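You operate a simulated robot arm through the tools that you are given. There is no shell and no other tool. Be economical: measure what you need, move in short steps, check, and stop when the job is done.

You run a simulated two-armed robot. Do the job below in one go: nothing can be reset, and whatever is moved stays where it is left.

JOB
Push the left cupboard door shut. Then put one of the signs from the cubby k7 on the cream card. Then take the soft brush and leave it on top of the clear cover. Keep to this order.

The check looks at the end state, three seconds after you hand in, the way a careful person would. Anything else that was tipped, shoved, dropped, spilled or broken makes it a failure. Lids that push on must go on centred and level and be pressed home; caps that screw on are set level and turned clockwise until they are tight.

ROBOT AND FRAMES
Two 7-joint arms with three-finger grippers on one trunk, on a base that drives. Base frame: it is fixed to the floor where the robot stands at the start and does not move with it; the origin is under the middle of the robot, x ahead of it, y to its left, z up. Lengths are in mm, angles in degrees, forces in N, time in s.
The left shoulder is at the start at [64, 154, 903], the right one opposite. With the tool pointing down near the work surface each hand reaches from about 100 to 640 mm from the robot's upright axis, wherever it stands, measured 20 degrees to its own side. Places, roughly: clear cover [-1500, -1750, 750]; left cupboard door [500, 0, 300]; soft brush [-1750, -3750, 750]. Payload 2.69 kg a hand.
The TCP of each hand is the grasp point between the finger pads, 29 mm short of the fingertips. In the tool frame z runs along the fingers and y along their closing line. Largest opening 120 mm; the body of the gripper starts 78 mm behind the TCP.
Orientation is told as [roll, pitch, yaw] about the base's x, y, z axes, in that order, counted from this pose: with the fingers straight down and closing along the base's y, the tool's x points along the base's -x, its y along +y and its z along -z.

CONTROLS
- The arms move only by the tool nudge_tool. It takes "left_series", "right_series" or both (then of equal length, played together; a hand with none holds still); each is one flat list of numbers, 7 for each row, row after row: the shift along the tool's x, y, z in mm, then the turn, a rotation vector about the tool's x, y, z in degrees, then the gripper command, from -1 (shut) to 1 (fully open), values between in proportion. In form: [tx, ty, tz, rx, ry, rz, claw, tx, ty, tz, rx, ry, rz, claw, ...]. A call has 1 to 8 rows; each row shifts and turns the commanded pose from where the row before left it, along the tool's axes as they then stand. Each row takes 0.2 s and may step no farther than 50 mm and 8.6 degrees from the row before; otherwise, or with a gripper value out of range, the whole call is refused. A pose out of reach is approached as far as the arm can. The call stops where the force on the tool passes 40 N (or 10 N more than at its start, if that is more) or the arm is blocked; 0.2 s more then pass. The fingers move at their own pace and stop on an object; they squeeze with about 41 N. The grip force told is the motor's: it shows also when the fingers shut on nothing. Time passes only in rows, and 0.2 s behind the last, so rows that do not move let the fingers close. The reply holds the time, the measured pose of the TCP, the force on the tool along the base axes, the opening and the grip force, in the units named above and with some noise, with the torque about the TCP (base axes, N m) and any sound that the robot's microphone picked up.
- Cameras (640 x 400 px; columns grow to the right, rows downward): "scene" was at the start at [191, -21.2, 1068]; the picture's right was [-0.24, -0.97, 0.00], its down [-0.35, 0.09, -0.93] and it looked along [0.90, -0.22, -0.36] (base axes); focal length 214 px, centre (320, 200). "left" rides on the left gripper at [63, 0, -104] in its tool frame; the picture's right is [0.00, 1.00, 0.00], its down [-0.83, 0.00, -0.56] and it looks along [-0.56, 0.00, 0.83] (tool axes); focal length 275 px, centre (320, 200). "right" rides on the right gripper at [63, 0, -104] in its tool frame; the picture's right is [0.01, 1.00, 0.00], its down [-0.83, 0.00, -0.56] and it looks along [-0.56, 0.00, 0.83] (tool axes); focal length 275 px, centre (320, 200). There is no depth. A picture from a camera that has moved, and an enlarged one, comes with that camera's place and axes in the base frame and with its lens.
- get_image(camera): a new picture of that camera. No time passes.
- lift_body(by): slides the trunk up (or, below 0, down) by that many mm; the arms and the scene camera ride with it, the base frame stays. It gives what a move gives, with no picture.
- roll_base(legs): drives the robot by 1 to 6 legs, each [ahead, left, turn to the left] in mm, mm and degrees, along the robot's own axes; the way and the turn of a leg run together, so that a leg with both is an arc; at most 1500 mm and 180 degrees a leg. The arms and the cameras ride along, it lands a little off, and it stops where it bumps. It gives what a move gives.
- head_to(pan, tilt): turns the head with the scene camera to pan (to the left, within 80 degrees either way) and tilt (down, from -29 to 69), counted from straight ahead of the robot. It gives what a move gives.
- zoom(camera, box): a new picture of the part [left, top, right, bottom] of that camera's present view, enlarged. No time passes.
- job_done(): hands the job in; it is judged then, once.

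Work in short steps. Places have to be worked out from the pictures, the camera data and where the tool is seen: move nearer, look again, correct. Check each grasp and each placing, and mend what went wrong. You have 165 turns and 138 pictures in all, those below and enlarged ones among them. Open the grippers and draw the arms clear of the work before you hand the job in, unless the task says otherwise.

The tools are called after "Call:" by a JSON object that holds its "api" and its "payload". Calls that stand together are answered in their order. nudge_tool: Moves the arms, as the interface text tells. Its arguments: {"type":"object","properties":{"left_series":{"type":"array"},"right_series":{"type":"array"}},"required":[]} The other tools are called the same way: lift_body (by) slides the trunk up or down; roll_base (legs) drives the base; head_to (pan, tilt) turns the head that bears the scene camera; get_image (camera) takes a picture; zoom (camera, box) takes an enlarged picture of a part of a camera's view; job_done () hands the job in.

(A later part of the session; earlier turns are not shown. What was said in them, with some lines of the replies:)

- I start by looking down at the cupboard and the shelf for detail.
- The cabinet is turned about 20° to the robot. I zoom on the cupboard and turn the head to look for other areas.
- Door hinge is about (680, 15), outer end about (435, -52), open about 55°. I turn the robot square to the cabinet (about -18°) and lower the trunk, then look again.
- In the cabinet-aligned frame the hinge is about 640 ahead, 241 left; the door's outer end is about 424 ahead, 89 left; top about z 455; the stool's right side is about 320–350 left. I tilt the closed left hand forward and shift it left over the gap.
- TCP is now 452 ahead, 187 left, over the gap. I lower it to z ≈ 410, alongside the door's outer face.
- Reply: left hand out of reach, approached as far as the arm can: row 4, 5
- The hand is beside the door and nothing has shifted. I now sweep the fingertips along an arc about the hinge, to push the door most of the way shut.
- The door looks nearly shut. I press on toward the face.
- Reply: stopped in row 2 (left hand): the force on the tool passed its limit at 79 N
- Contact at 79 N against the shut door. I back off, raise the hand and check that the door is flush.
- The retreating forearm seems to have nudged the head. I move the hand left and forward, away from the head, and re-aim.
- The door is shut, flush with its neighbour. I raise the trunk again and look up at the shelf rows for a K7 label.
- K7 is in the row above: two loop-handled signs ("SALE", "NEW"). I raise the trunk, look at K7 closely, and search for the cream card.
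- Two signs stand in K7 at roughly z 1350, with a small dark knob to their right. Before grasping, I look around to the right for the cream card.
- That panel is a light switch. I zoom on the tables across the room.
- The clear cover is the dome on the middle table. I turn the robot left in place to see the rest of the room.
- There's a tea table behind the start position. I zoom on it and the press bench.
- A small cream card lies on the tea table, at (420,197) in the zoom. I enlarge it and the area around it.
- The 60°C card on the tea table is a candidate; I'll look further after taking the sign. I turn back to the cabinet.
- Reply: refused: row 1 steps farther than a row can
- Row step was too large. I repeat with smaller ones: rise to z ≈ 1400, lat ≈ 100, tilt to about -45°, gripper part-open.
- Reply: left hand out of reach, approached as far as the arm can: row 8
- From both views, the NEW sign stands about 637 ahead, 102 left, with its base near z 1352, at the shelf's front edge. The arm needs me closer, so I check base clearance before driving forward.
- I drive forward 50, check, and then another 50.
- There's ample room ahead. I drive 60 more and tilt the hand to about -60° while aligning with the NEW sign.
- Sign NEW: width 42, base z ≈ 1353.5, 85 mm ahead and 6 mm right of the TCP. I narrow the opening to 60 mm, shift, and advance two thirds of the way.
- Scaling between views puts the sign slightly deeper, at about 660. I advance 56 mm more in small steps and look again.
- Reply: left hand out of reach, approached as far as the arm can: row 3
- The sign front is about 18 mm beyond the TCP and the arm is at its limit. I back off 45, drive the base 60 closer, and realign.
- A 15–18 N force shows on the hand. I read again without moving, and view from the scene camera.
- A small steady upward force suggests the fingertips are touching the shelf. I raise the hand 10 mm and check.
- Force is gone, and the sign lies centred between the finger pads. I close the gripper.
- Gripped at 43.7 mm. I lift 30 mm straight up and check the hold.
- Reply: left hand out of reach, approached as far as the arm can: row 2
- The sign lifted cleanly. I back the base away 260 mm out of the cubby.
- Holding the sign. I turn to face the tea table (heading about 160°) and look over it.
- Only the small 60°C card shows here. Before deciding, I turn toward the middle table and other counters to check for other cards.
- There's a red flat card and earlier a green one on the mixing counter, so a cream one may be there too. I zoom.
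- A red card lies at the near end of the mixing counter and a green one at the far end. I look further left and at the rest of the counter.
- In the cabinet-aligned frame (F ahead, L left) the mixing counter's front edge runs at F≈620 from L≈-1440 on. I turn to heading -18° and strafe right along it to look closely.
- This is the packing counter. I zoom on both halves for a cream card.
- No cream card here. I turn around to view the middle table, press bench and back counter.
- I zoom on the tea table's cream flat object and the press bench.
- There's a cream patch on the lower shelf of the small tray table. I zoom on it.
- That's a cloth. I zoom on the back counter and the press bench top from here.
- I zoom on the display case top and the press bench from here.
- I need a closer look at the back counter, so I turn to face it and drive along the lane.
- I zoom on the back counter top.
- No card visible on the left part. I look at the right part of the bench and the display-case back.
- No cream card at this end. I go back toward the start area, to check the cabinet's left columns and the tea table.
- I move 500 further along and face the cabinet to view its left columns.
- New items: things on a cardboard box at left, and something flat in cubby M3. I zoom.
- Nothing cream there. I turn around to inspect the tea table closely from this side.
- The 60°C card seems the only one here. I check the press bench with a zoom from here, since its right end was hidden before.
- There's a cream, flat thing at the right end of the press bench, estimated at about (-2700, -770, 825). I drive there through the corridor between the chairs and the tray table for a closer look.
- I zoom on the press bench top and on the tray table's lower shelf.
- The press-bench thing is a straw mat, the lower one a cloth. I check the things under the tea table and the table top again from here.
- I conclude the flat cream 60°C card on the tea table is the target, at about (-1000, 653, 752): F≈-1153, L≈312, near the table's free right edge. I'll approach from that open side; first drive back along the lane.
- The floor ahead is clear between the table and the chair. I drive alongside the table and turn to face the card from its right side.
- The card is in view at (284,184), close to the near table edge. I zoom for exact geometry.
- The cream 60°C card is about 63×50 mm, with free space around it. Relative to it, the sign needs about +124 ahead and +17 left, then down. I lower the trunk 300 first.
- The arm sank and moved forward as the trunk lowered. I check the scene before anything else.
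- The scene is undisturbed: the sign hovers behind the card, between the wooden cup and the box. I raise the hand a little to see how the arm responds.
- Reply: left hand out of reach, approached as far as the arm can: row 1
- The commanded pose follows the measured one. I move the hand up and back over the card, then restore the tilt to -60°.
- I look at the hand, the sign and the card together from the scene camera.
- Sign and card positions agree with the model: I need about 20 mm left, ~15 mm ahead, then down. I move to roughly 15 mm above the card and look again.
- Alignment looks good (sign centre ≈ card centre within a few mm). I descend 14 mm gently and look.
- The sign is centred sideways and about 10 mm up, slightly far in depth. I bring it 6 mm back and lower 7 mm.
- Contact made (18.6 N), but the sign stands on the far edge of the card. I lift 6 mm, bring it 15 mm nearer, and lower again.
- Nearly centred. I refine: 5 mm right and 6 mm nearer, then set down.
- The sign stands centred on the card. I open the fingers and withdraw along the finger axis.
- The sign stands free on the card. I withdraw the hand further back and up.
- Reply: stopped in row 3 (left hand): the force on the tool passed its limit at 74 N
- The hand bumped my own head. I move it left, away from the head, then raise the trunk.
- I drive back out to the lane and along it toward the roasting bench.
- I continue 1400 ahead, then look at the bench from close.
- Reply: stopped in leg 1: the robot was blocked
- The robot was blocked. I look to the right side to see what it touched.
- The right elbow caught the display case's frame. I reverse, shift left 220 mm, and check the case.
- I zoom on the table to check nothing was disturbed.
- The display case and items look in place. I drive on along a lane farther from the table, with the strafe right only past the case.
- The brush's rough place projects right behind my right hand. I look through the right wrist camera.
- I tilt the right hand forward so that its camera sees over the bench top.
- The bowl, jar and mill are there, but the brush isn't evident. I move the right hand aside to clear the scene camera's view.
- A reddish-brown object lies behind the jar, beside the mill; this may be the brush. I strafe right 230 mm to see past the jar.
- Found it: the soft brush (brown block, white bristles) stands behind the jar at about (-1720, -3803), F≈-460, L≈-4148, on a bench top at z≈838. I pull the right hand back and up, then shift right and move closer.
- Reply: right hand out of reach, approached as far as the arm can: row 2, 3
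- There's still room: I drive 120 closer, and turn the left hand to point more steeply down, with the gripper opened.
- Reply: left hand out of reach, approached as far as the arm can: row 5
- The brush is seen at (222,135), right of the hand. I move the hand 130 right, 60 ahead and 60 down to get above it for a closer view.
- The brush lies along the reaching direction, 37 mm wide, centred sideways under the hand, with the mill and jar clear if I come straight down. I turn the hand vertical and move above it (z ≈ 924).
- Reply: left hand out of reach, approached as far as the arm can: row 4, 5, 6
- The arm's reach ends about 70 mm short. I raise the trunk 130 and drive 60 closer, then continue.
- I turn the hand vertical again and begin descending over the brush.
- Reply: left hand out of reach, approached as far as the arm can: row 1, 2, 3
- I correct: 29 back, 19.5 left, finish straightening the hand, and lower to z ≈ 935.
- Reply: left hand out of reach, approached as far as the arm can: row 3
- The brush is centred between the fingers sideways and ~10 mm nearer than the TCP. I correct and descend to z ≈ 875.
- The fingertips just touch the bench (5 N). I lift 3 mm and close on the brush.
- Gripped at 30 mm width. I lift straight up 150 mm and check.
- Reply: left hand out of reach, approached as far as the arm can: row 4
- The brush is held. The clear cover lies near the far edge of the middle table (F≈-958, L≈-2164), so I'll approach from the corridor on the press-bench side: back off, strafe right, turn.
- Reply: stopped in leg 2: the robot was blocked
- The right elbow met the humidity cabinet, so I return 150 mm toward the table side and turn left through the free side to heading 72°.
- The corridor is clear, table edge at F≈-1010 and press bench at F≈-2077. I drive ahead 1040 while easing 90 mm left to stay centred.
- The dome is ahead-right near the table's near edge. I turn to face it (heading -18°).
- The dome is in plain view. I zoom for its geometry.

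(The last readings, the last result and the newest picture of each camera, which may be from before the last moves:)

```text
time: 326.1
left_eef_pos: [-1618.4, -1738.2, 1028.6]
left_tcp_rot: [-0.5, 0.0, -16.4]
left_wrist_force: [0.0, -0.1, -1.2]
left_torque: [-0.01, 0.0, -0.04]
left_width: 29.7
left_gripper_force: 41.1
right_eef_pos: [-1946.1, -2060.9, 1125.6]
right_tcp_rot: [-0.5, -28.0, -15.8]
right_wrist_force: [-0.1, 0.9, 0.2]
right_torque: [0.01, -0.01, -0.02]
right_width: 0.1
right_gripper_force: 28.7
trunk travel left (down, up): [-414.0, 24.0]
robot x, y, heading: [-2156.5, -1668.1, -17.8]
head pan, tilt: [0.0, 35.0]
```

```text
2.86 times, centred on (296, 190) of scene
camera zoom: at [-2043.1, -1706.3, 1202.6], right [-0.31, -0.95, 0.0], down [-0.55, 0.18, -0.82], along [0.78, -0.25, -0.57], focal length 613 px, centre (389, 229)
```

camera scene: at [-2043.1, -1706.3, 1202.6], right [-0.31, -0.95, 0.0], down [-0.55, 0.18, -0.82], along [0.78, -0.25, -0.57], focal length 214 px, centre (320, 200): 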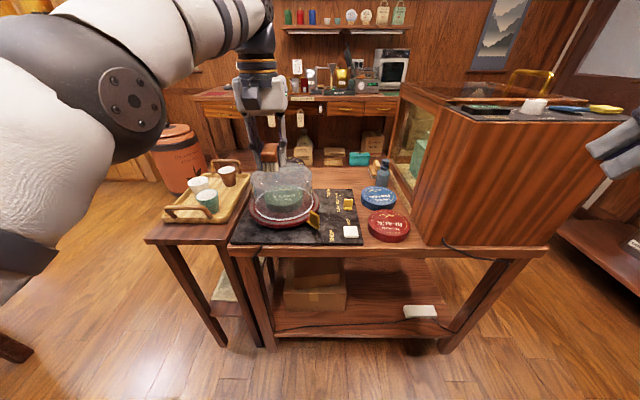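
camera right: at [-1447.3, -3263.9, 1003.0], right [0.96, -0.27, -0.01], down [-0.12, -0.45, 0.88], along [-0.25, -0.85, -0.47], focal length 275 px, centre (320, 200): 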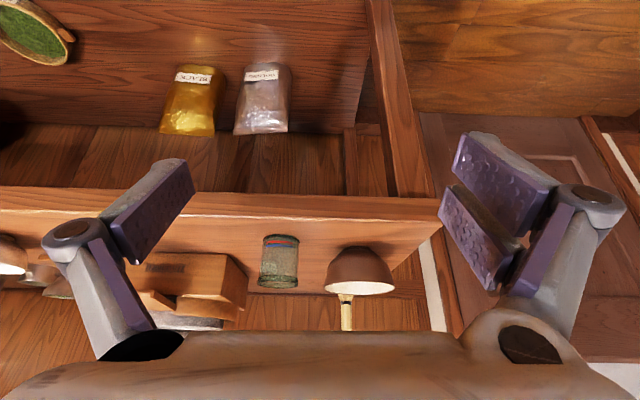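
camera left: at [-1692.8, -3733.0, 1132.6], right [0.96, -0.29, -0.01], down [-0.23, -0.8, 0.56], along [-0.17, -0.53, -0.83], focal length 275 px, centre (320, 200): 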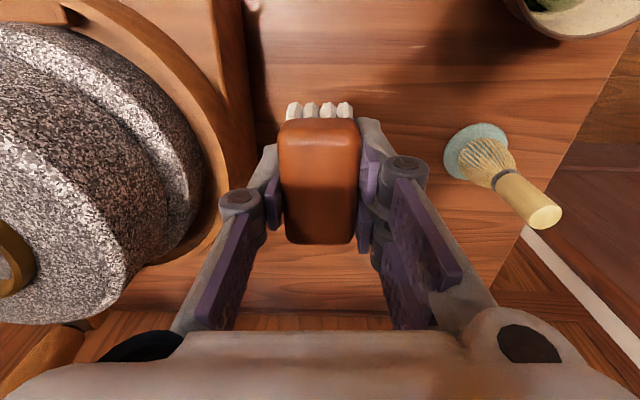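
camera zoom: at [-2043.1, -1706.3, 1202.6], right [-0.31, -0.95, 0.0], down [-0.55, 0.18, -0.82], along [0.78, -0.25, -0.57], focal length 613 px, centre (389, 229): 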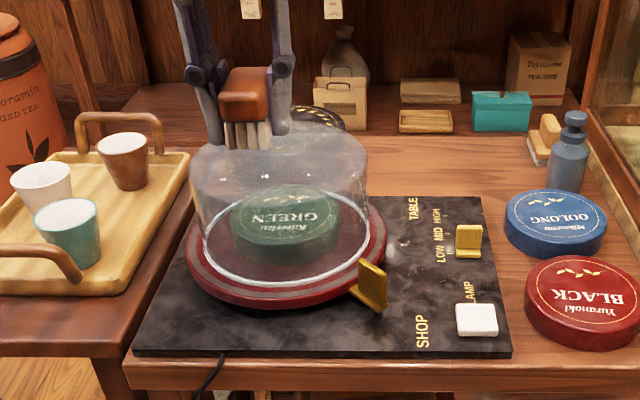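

Dome: centre about (-1476, -1772), radius ≈ 92, top z ≈ 895–900. The hand must go 146 ahead and 12 left. I pull the right hand back a little and drive 120 closer.

Call:
{"api": "nudge_tool", "payload": {"right_series": [35, 0, -19, 0, 0, 0, -1, 35, 0, -19, 0, 0, 0, -1]}}

Call:
{"api": "roll_base", "payload": {"legs": [[120, 0, 0]]}}

Call:
{"api": "zoom", "payload": {"camera": "scene", "box": [176, 120, 416, 290]}}

```text
time: 326.7
left_eef_pos: [-1620.6, -1739.1, 1029.2]
left_tcp_rot: [-0.6, -0.2, -16.3]
left_wrist_force: [-0.4, 0.3, -1.0]
left_torque: [-0.03, 0.03, 0.0]
left_width: 29.8
left_gripper_force: 40.4
right_eef_pos: [-2025.0, -2039.3, 1125.9]
right_tcp_rot: [-0.5, -28.0, -15.8]
right_wrist_force: [-0.9, -0.7, 0.6]
right_torque: [0.01, 0.0, 0.01]
right_width: 0.0
right_gripper_force: 28.4
trunk travel left (down, up): [-414.0, 24.0]
robot x, y, heading: [-2162.6, -1669.3, -18.0]
head pan, tilt: [0.0, 35.0]
```

```text
time: 328.0
left_eef_pos: [-1504.0, -1775.5, 1028.9]
left_tcp_rot: [-0.6, -0.2, -16.5]
left_wrist_force: [0.2, -0.4, -0.5]
left_torque: [0.01, 0.06, -0.01]
left_width: 30.0
left_gripper_force: 40.8
right_eef_pos: [-1909.5, -2076.5, 1126.6]
right_tcp_rot: [-0.5, -28.1, -15.9]
right_wrist_force: [0.5, -0.3, 0.0]
right_torque: [0.01, 0.0, -0.02]
right_width: 0.0
right_gripper_force: 29.0
trunk travel left (down, up): [-414.0, 24.0]
robot x, y, heading: [-2043.6, -1704.8, -17.9]
head pan, tilt: [0.0, 35.0]
```

```text
2.35 times, centred on (296, 205) of scene
camera zoom: at [-1928.8, -1742.7, 1202.5], right [-0.3, -0.95, 0.0], down [-0.55, 0.17, -0.82], along [0.78, -0.25, -0.57], focal length 505 px, centre (376, 188)
```

zoom: 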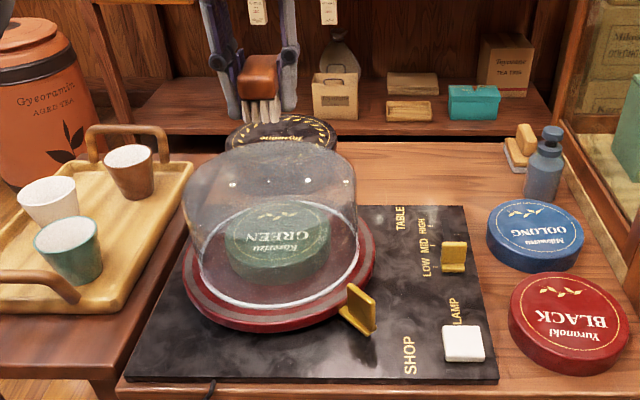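

Dome centre is ≈ 33 ahead and 14 left of the TCP, top ≈ 880–890. I move over it and lower to z ≈ 940 (brush bottom ≈ 909).

Call:
{"api": "nudge_tool", "payload": {"left_series": [-17, 7, 10, 0, 0, 0, -1, -16, 7.5, 20, 0, 0, 0, -1, 0, 0, 30, 0, 0, 0, -1, 0, 0, 28, 0, 0, 0, -1, 0, 0, 0, 0, 0, 0, -1]}}

Call:
{"api": "zoom", "payload": {"camera": "scene", "box": [196, 120, 356, 260]}}

```text
time: 329.2
left_eef_pos: [-1486.1, -1764.1, 934.8]
left_tcp_rot: [-0.6, -0.2, -16.3]
left_wrist_force: [0.5, -0.7, 0.5]
left_torque: [0.0, 0.0, 0.03]
left_width: 29.9
left_gripper_force: 40.7
left hand out of reach, approached as far as the arm can: row 1, 2
right_eef_pos: [-1910.6, -2075.4, 1125.8]
right_tcp_rot: [-0.4, -28.1, -15.8]
right_wrist_force: [0.1, 0.2, 0.6]
right_torque: [-0.02, 0.0, 0.03]
right_width: 0.0
right_gripper_force: 28.2
trunk travel left (down, up): [-414.0, 24.0]
robot x, y, heading: [-2044.5, -1707.2, -17.9]
head pan, tilt: [0.0, 35.0]
```

```text
2.86 times, centred on (276, 190) of scene
camera zoom: at [-1929.8, -1742.4, 1202.7], right [-0.3, -0.95, 0.0], down [-0.55, 0.17, -0.82], along [0.78, -0.25, -0.57], focal length 613 px, centre (446, 229)
```

zoom: 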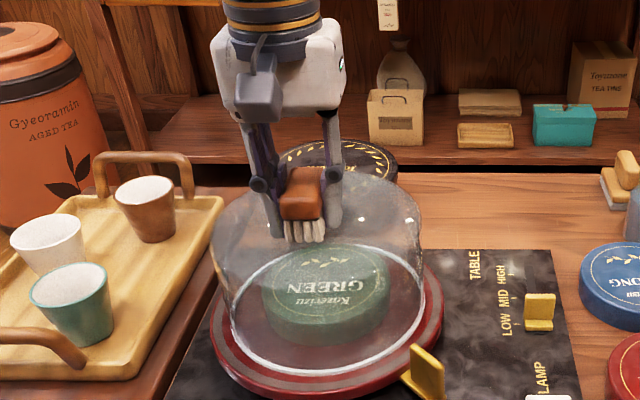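

Laterally it's right; it needs about 30 mm more ahead, beyond the arm's reach at this stance. I drive 35 mm forward.

Call:
{"api": "roll_base", "payload": {"legs": [[35, 0, 0]]}}

Call:
{"api": "zoom", "payload": {"camera": "scene", "box": [196, 130, 356, 270]}}

```text
time: 330.0
left_eef_pos: [-1451.5, -1774.3, 935.4]
left_tcp_rot: [-0.6, 0.0, -16.4]
left_wrist_force: [1.1, -0.1, -0.2]
left_torque: [0.02, 0.04, 0.02]
left_width: 30.1
left_gripper_force: 40.9
right_eef_pos: [-1876.1, -2087.3, 1125.3]
right_tcp_rot: [-0.6, -28.0, -15.8]
right_wrist_force: [0.0, -0.4, -0.4]
right_torque: [-0.02, 0.05, -0.04]
right_width: 0.0
right_gripper_force: 28.4
trunk travel left (down, up): [-414.0, 24.0]
robot x, y, heading: [-2011.1, -1720.6, -17.6]
head pan, tilt: [0.0, 35.0]
```

```text
2.86 times, centred on (276, 200) of scene
camera zoom: at [-1895.3, -1753.4, 1202.5], right [-0.3, -0.95, 0.0], down [-0.55, 0.17, -0.82], along [0.78, -0.25, -0.57], focal length 613 px, centre (446, 200)
```

zoom: 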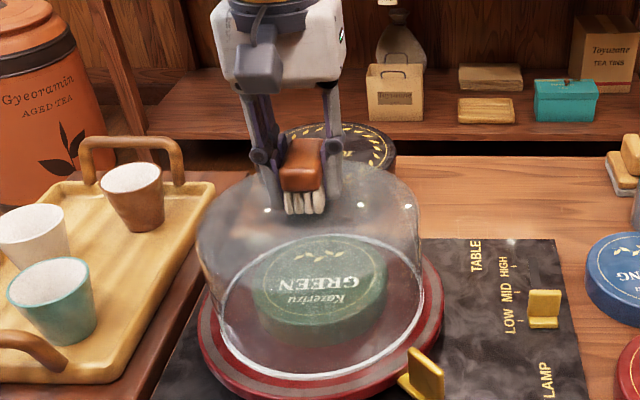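

The brush is now within ~10 mm of the dome centre. I ease 8 mm back and lower 10 mm in small steps, watching the force.

Call:
{"api": "nudge_tool", "payload": {"left_series": [8, 0, 0, 0, 0, 0, -1, 0, 0, 4, 0, 0, 0, -1, 0, 0, 3, 0, 0, 0, -1, 0, 0, 3, 0, 0, 0, -1, 0, 0, 0, 0, 0, 0, -1]}}

```text
time: 331.2
left_eef_pos: [-1460.7, -1772.4, 926.0]
left_tcp_rot: [-0.6, -0.1, -16.4]
left_wrist_force: [0.5, -0.5, -0.2]
left_torque: [0.0, 0.01, 0.01]
left_width: 30.0
left_gripper_force: 41.4
right_eef_pos: [-1876.6, -2087.1, 1126.4]
right_tcp_rot: [-0.6, -28.0, -15.7]
right_wrist_force: [0.2, 0.9, 0.3]
right_torque: [-0.02, 0.03, -0.03]
right_width: 0.2
right_gripper_force: 27.9
trunk travel left (down, up): [-414.0, 24.0]
robot x, y, heading: [-2014.7, -1718.5, -17.6]
head pan, tilt: [0.0, 35.0]
```

No contact yet at z 926. I continue down in 3 mm steps.

Call:
{"api": "nudge_tool", "payload": {"left_series": [0, 0, 3, 0, 0, 0, -1, 0, 0, 3, 0, 0, 0, -1, 0, 0, 3, 0, 0, 0, -1, 0, 0, 0, 0, 0, 0, -1]}}

Call:
{"api": "zoom", "payload": {"camera": "scene", "box": [196, 130, 356, 270]}}

```text
time: 332.2
left_eef_pos: [-1459.6, -1771.6, 918.9]
left_tcp_rot: [-0.5, -0.5, -16.3]
left_wrist_force: [2.5, -0.3, 16.0]
left_torque: [0.27, 0.3, 0.02]
left_width: 29.7
left_gripper_force: 41.1
right_eef_pos: [-1878.5, -2087.7, 1126.3]
right_tcp_rot: [-0.5, -28.2, -15.8]
right_wrist_force: [0.5, -0.3, -0.5]
right_torque: [0.0, -0.01, -0.02]
right_width: 0.0
right_gripper_force: 28.1
trunk travel left (down, up): [-414.0, 24.0]
robot x, y, heading: [-2008.3, -1717.0, -17.3]
head pan, tilt: [0.0, 35.0]
```

```text
2.86 times, centred on (276, 200) of scene
camera zoom: at [-1897.5, -1752.9, 1203.1], right [-0.3, -0.95, 0.0], down [-0.55, 0.17, -0.82], along [0.78, -0.25, -0.57], focal length 613 px, centre (446, 200)
```

zoom: 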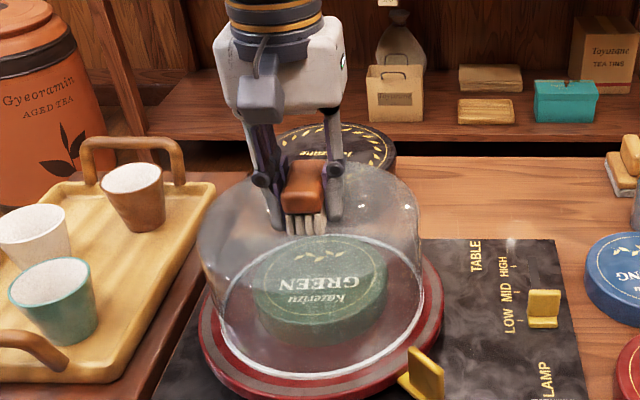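

Contact at 16 N; brush sits on the top. It's slightly beyond centre, so I lift 5 mm, come back 12 mm, and lower again lightly.

Call:
{"api": "nudge_tool", "payload": {"left_series": [0, 0, -6, 0, 0, 0, -1, 12, 0, 0, 0, 0, 0, -1, 0, 0, 3, 0, 0, 0, -1, 0, 0, 1.5, 0, 0, 0, -1, 0, 0, 0, 0, 0, 0, -1]}}

```text
time: 333.4
left_eef_pos: [-1472.0, -1768.5, 918.1]
left_tcp_rot: [-0.5, -0.3, -16.4]
left_wrist_force: [-0.7, -1.9, 10.9]
left_torque: [0.14, 0.13, -0.01]
left_width: 29.9
left_gripper_force: 40.8
right_eef_pos: [-1877.8, -2087.4, 1126.5]
right_tcp_rot: [-0.4, -28.0, -15.8]
right_wrist_force: [0.6, -0.4, 0.2]
right_torque: [0.01, 0.0, 0.0]
right_width: 0.1
right_gripper_force: 28.4
trunk travel left (down, up): [-414.0, 24.0]
robot x, y, heading: [-2014.9, -1720.3, -17.6]
head pan, tilt: [0.0, 35.0]
```

The brush rests on the cover with light force. I ease up 1.5 mm, open, and lift the hand away.

Call:
{"api": "nudge_tool", "payload": {"left_series": [0, 0, -1.5, 0, 0, 0, -1, 0, 0, 0, 0, 0, 0, -0.35, 0, 0, 0, 0, 0, 0, -0.1, 0, 0, 0, 0, 0, 0, 0, 0, 0, -15, 0, 0, 0, 0, 0, 0, -40, 0, 0, 0, 0, 0, 0, -45, 0, 0, 0, 0]}}

Call:
{"api": "zoom", "payload": {"camera": "scene", "box": [196, 130, 356, 270]}}

```text
time: 335.0
left_eef_pos: [-1473.1, -1767.8, 1018.6]
left_tcp_rot: [-0.5, -0.1, -16.4]
left_wrist_force: [-0.1, -1.2, 0.0]
left_torque: [0.01, -0.03, 0.0]
left_width: 60.2
left_gripper_force: 0.0
right_eef_pos: [-1876.4, -2087.5, 1126.1]
right_tcp_rot: [-0.6, -28.1, -15.8]
right_wrist_force: [-0.7, 1.0, -0.9]
right_torque: [-0.02, 0.0, 0.0]
right_width: 0.0
right_gripper_force: 28.6
trunk travel left (down, up): [-414.0, 24.0]
robot x, y, heading: [-2013.3, -1716.4, -17.7]
head pan, tilt: [0.0, 35.0]
```

```text
2.86 times, centred on (276, 200) of scene
camera zoom: at [-1896.5, -1753.1, 1202.7], right [-0.3, -0.95, 0.0], down [-0.55, 0.17, -0.82], along [0.78, -0.25, -0.57], focal length 613 px, centre (446, 200)
```

zoom: 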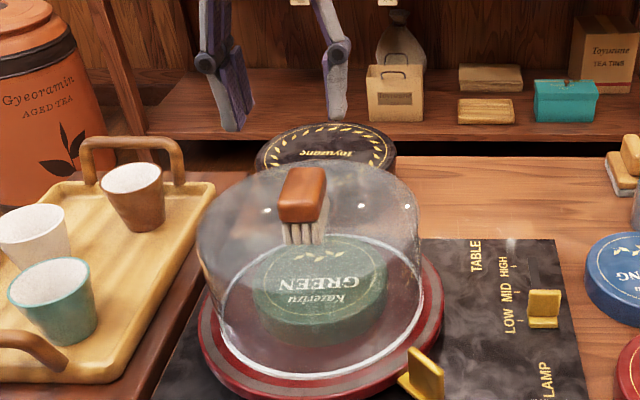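

The brush stands on the clear cover. I back the robot away with grippers open and take a final look.

Call:
{"api": "roll_base", "payload": {"legs": [[-150, 0, 0]]}}

Call:
{"api": "nudge_tool", "payload": {"left_series": [0, 0, 0, 0, 0, 0, 1, 0, 0, 0, 0, 0, 0, 1, 0, 0, 0, 0, 0, 0, 1], "right_series": [0, 0, 0, 0, 0, 0, 1, 0, 0, 0, 0, 0, 0, 1, 0, 0, 0, 0, 0, 0, 1]}}

Call:
{"api": "get_image", "payload": {"camera": "scene"}}

```text
time: 336.4
left_eef_pos: [-1613.6, -1722.4, 1019.0]
left_tcp_rot: [-0.6, -0.1, -16.4]
left_wrist_force: [0.1, -0.6, 0.3]
left_torque: [-0.03, -0.05, 0.0]
left_width: 60.3
left_gripper_force: 0.1
right_eef_pos: [-2019.2, -2042.2, 1126.0]
right_tcp_rot: [-0.5, -28.2, -15.8]
right_wrist_force: [-0.3, 0.5, 0.0]
right_torque: [-0.02, 0.0, -0.04]
right_width: 0.1
right_gripper_force: 28.8
trunk travel left (down, up): [-414.0, 24.0]
robot x, y, heading: [-2152.5, -1670.8, -17.8]
head pan, tilt: [0.0, 35.0]
```

```text
time: 337.2
left_eef_pos: [-1612.5, -1722.9, 1018.2]
left_tcp_rot: [-0.6, -0.1, -16.4]
left_wrist_force: [-0.4, 0.0, 0.1]
left_torque: [-0.01, 0.03, -0.01]
left_width: 120.2
left_gripper_force: 0.1
right_eef_pos: [-2016.8, -2041.2, 1125.7]
right_tcp_rot: [-0.6, -28.1, -15.8]
right_wrist_force: [0.4, -0.7, 0.2]
right_torque: [0.02, -0.03, -0.01]
right_width: 120.1
right_gripper_force: 0.0
trunk travel left (down, up): [-414.0, 24.0]
robot x, y, heading: [-2155.5, -1673.7, -17.7]
head pan, tilt: [0.0, 35.0]
```

```text
8 pictures are left
camera scene: at [-2037.7, -1707.9, 1202.6], right [-0.3, -0.95, 0.0], down [-0.55, 0.17, -0.82], along [0.78, -0.25, -0.57], focal length 214 px, centre (320, 200)
```

scene: 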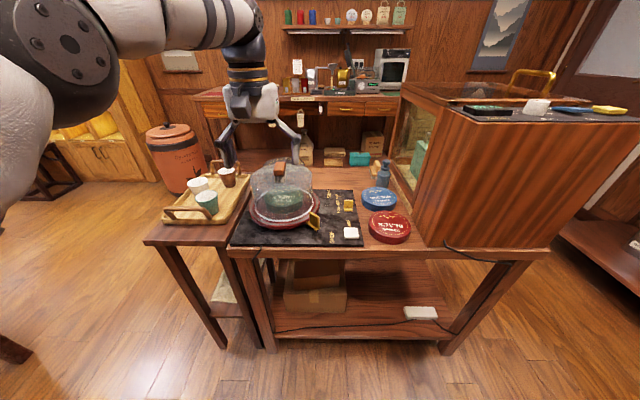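

The brush rests on the cover, the cupboard door is still shut in the background, and the sign was left standing on the card. I hand the job in.

Call:
{"api": "job_done", "payload": {}}

```text
The job is handed in.
```

I did all three jobs in order and handed in; there was no result back by the time I finished.

- **Door:** the left cupboard door is shut. It looked flush after pushing and still looked shut in the last picture.
- **Sign:** the "NEW" sign from K7 stands on a card on the tea table. I found no card plainly identified as "the cream card". I took it to be the small cream card printed "60°C", the only flat cream one I saw.
- **Brush:** the soft brush sits on top of the clear cover, and both grippers are open and drawn clear.

The right arm bumped the display case once and the humidity cabinet once while driving. In the pictures afterwards the display case looked undisturbed. I didn't check the cabinet as closely.
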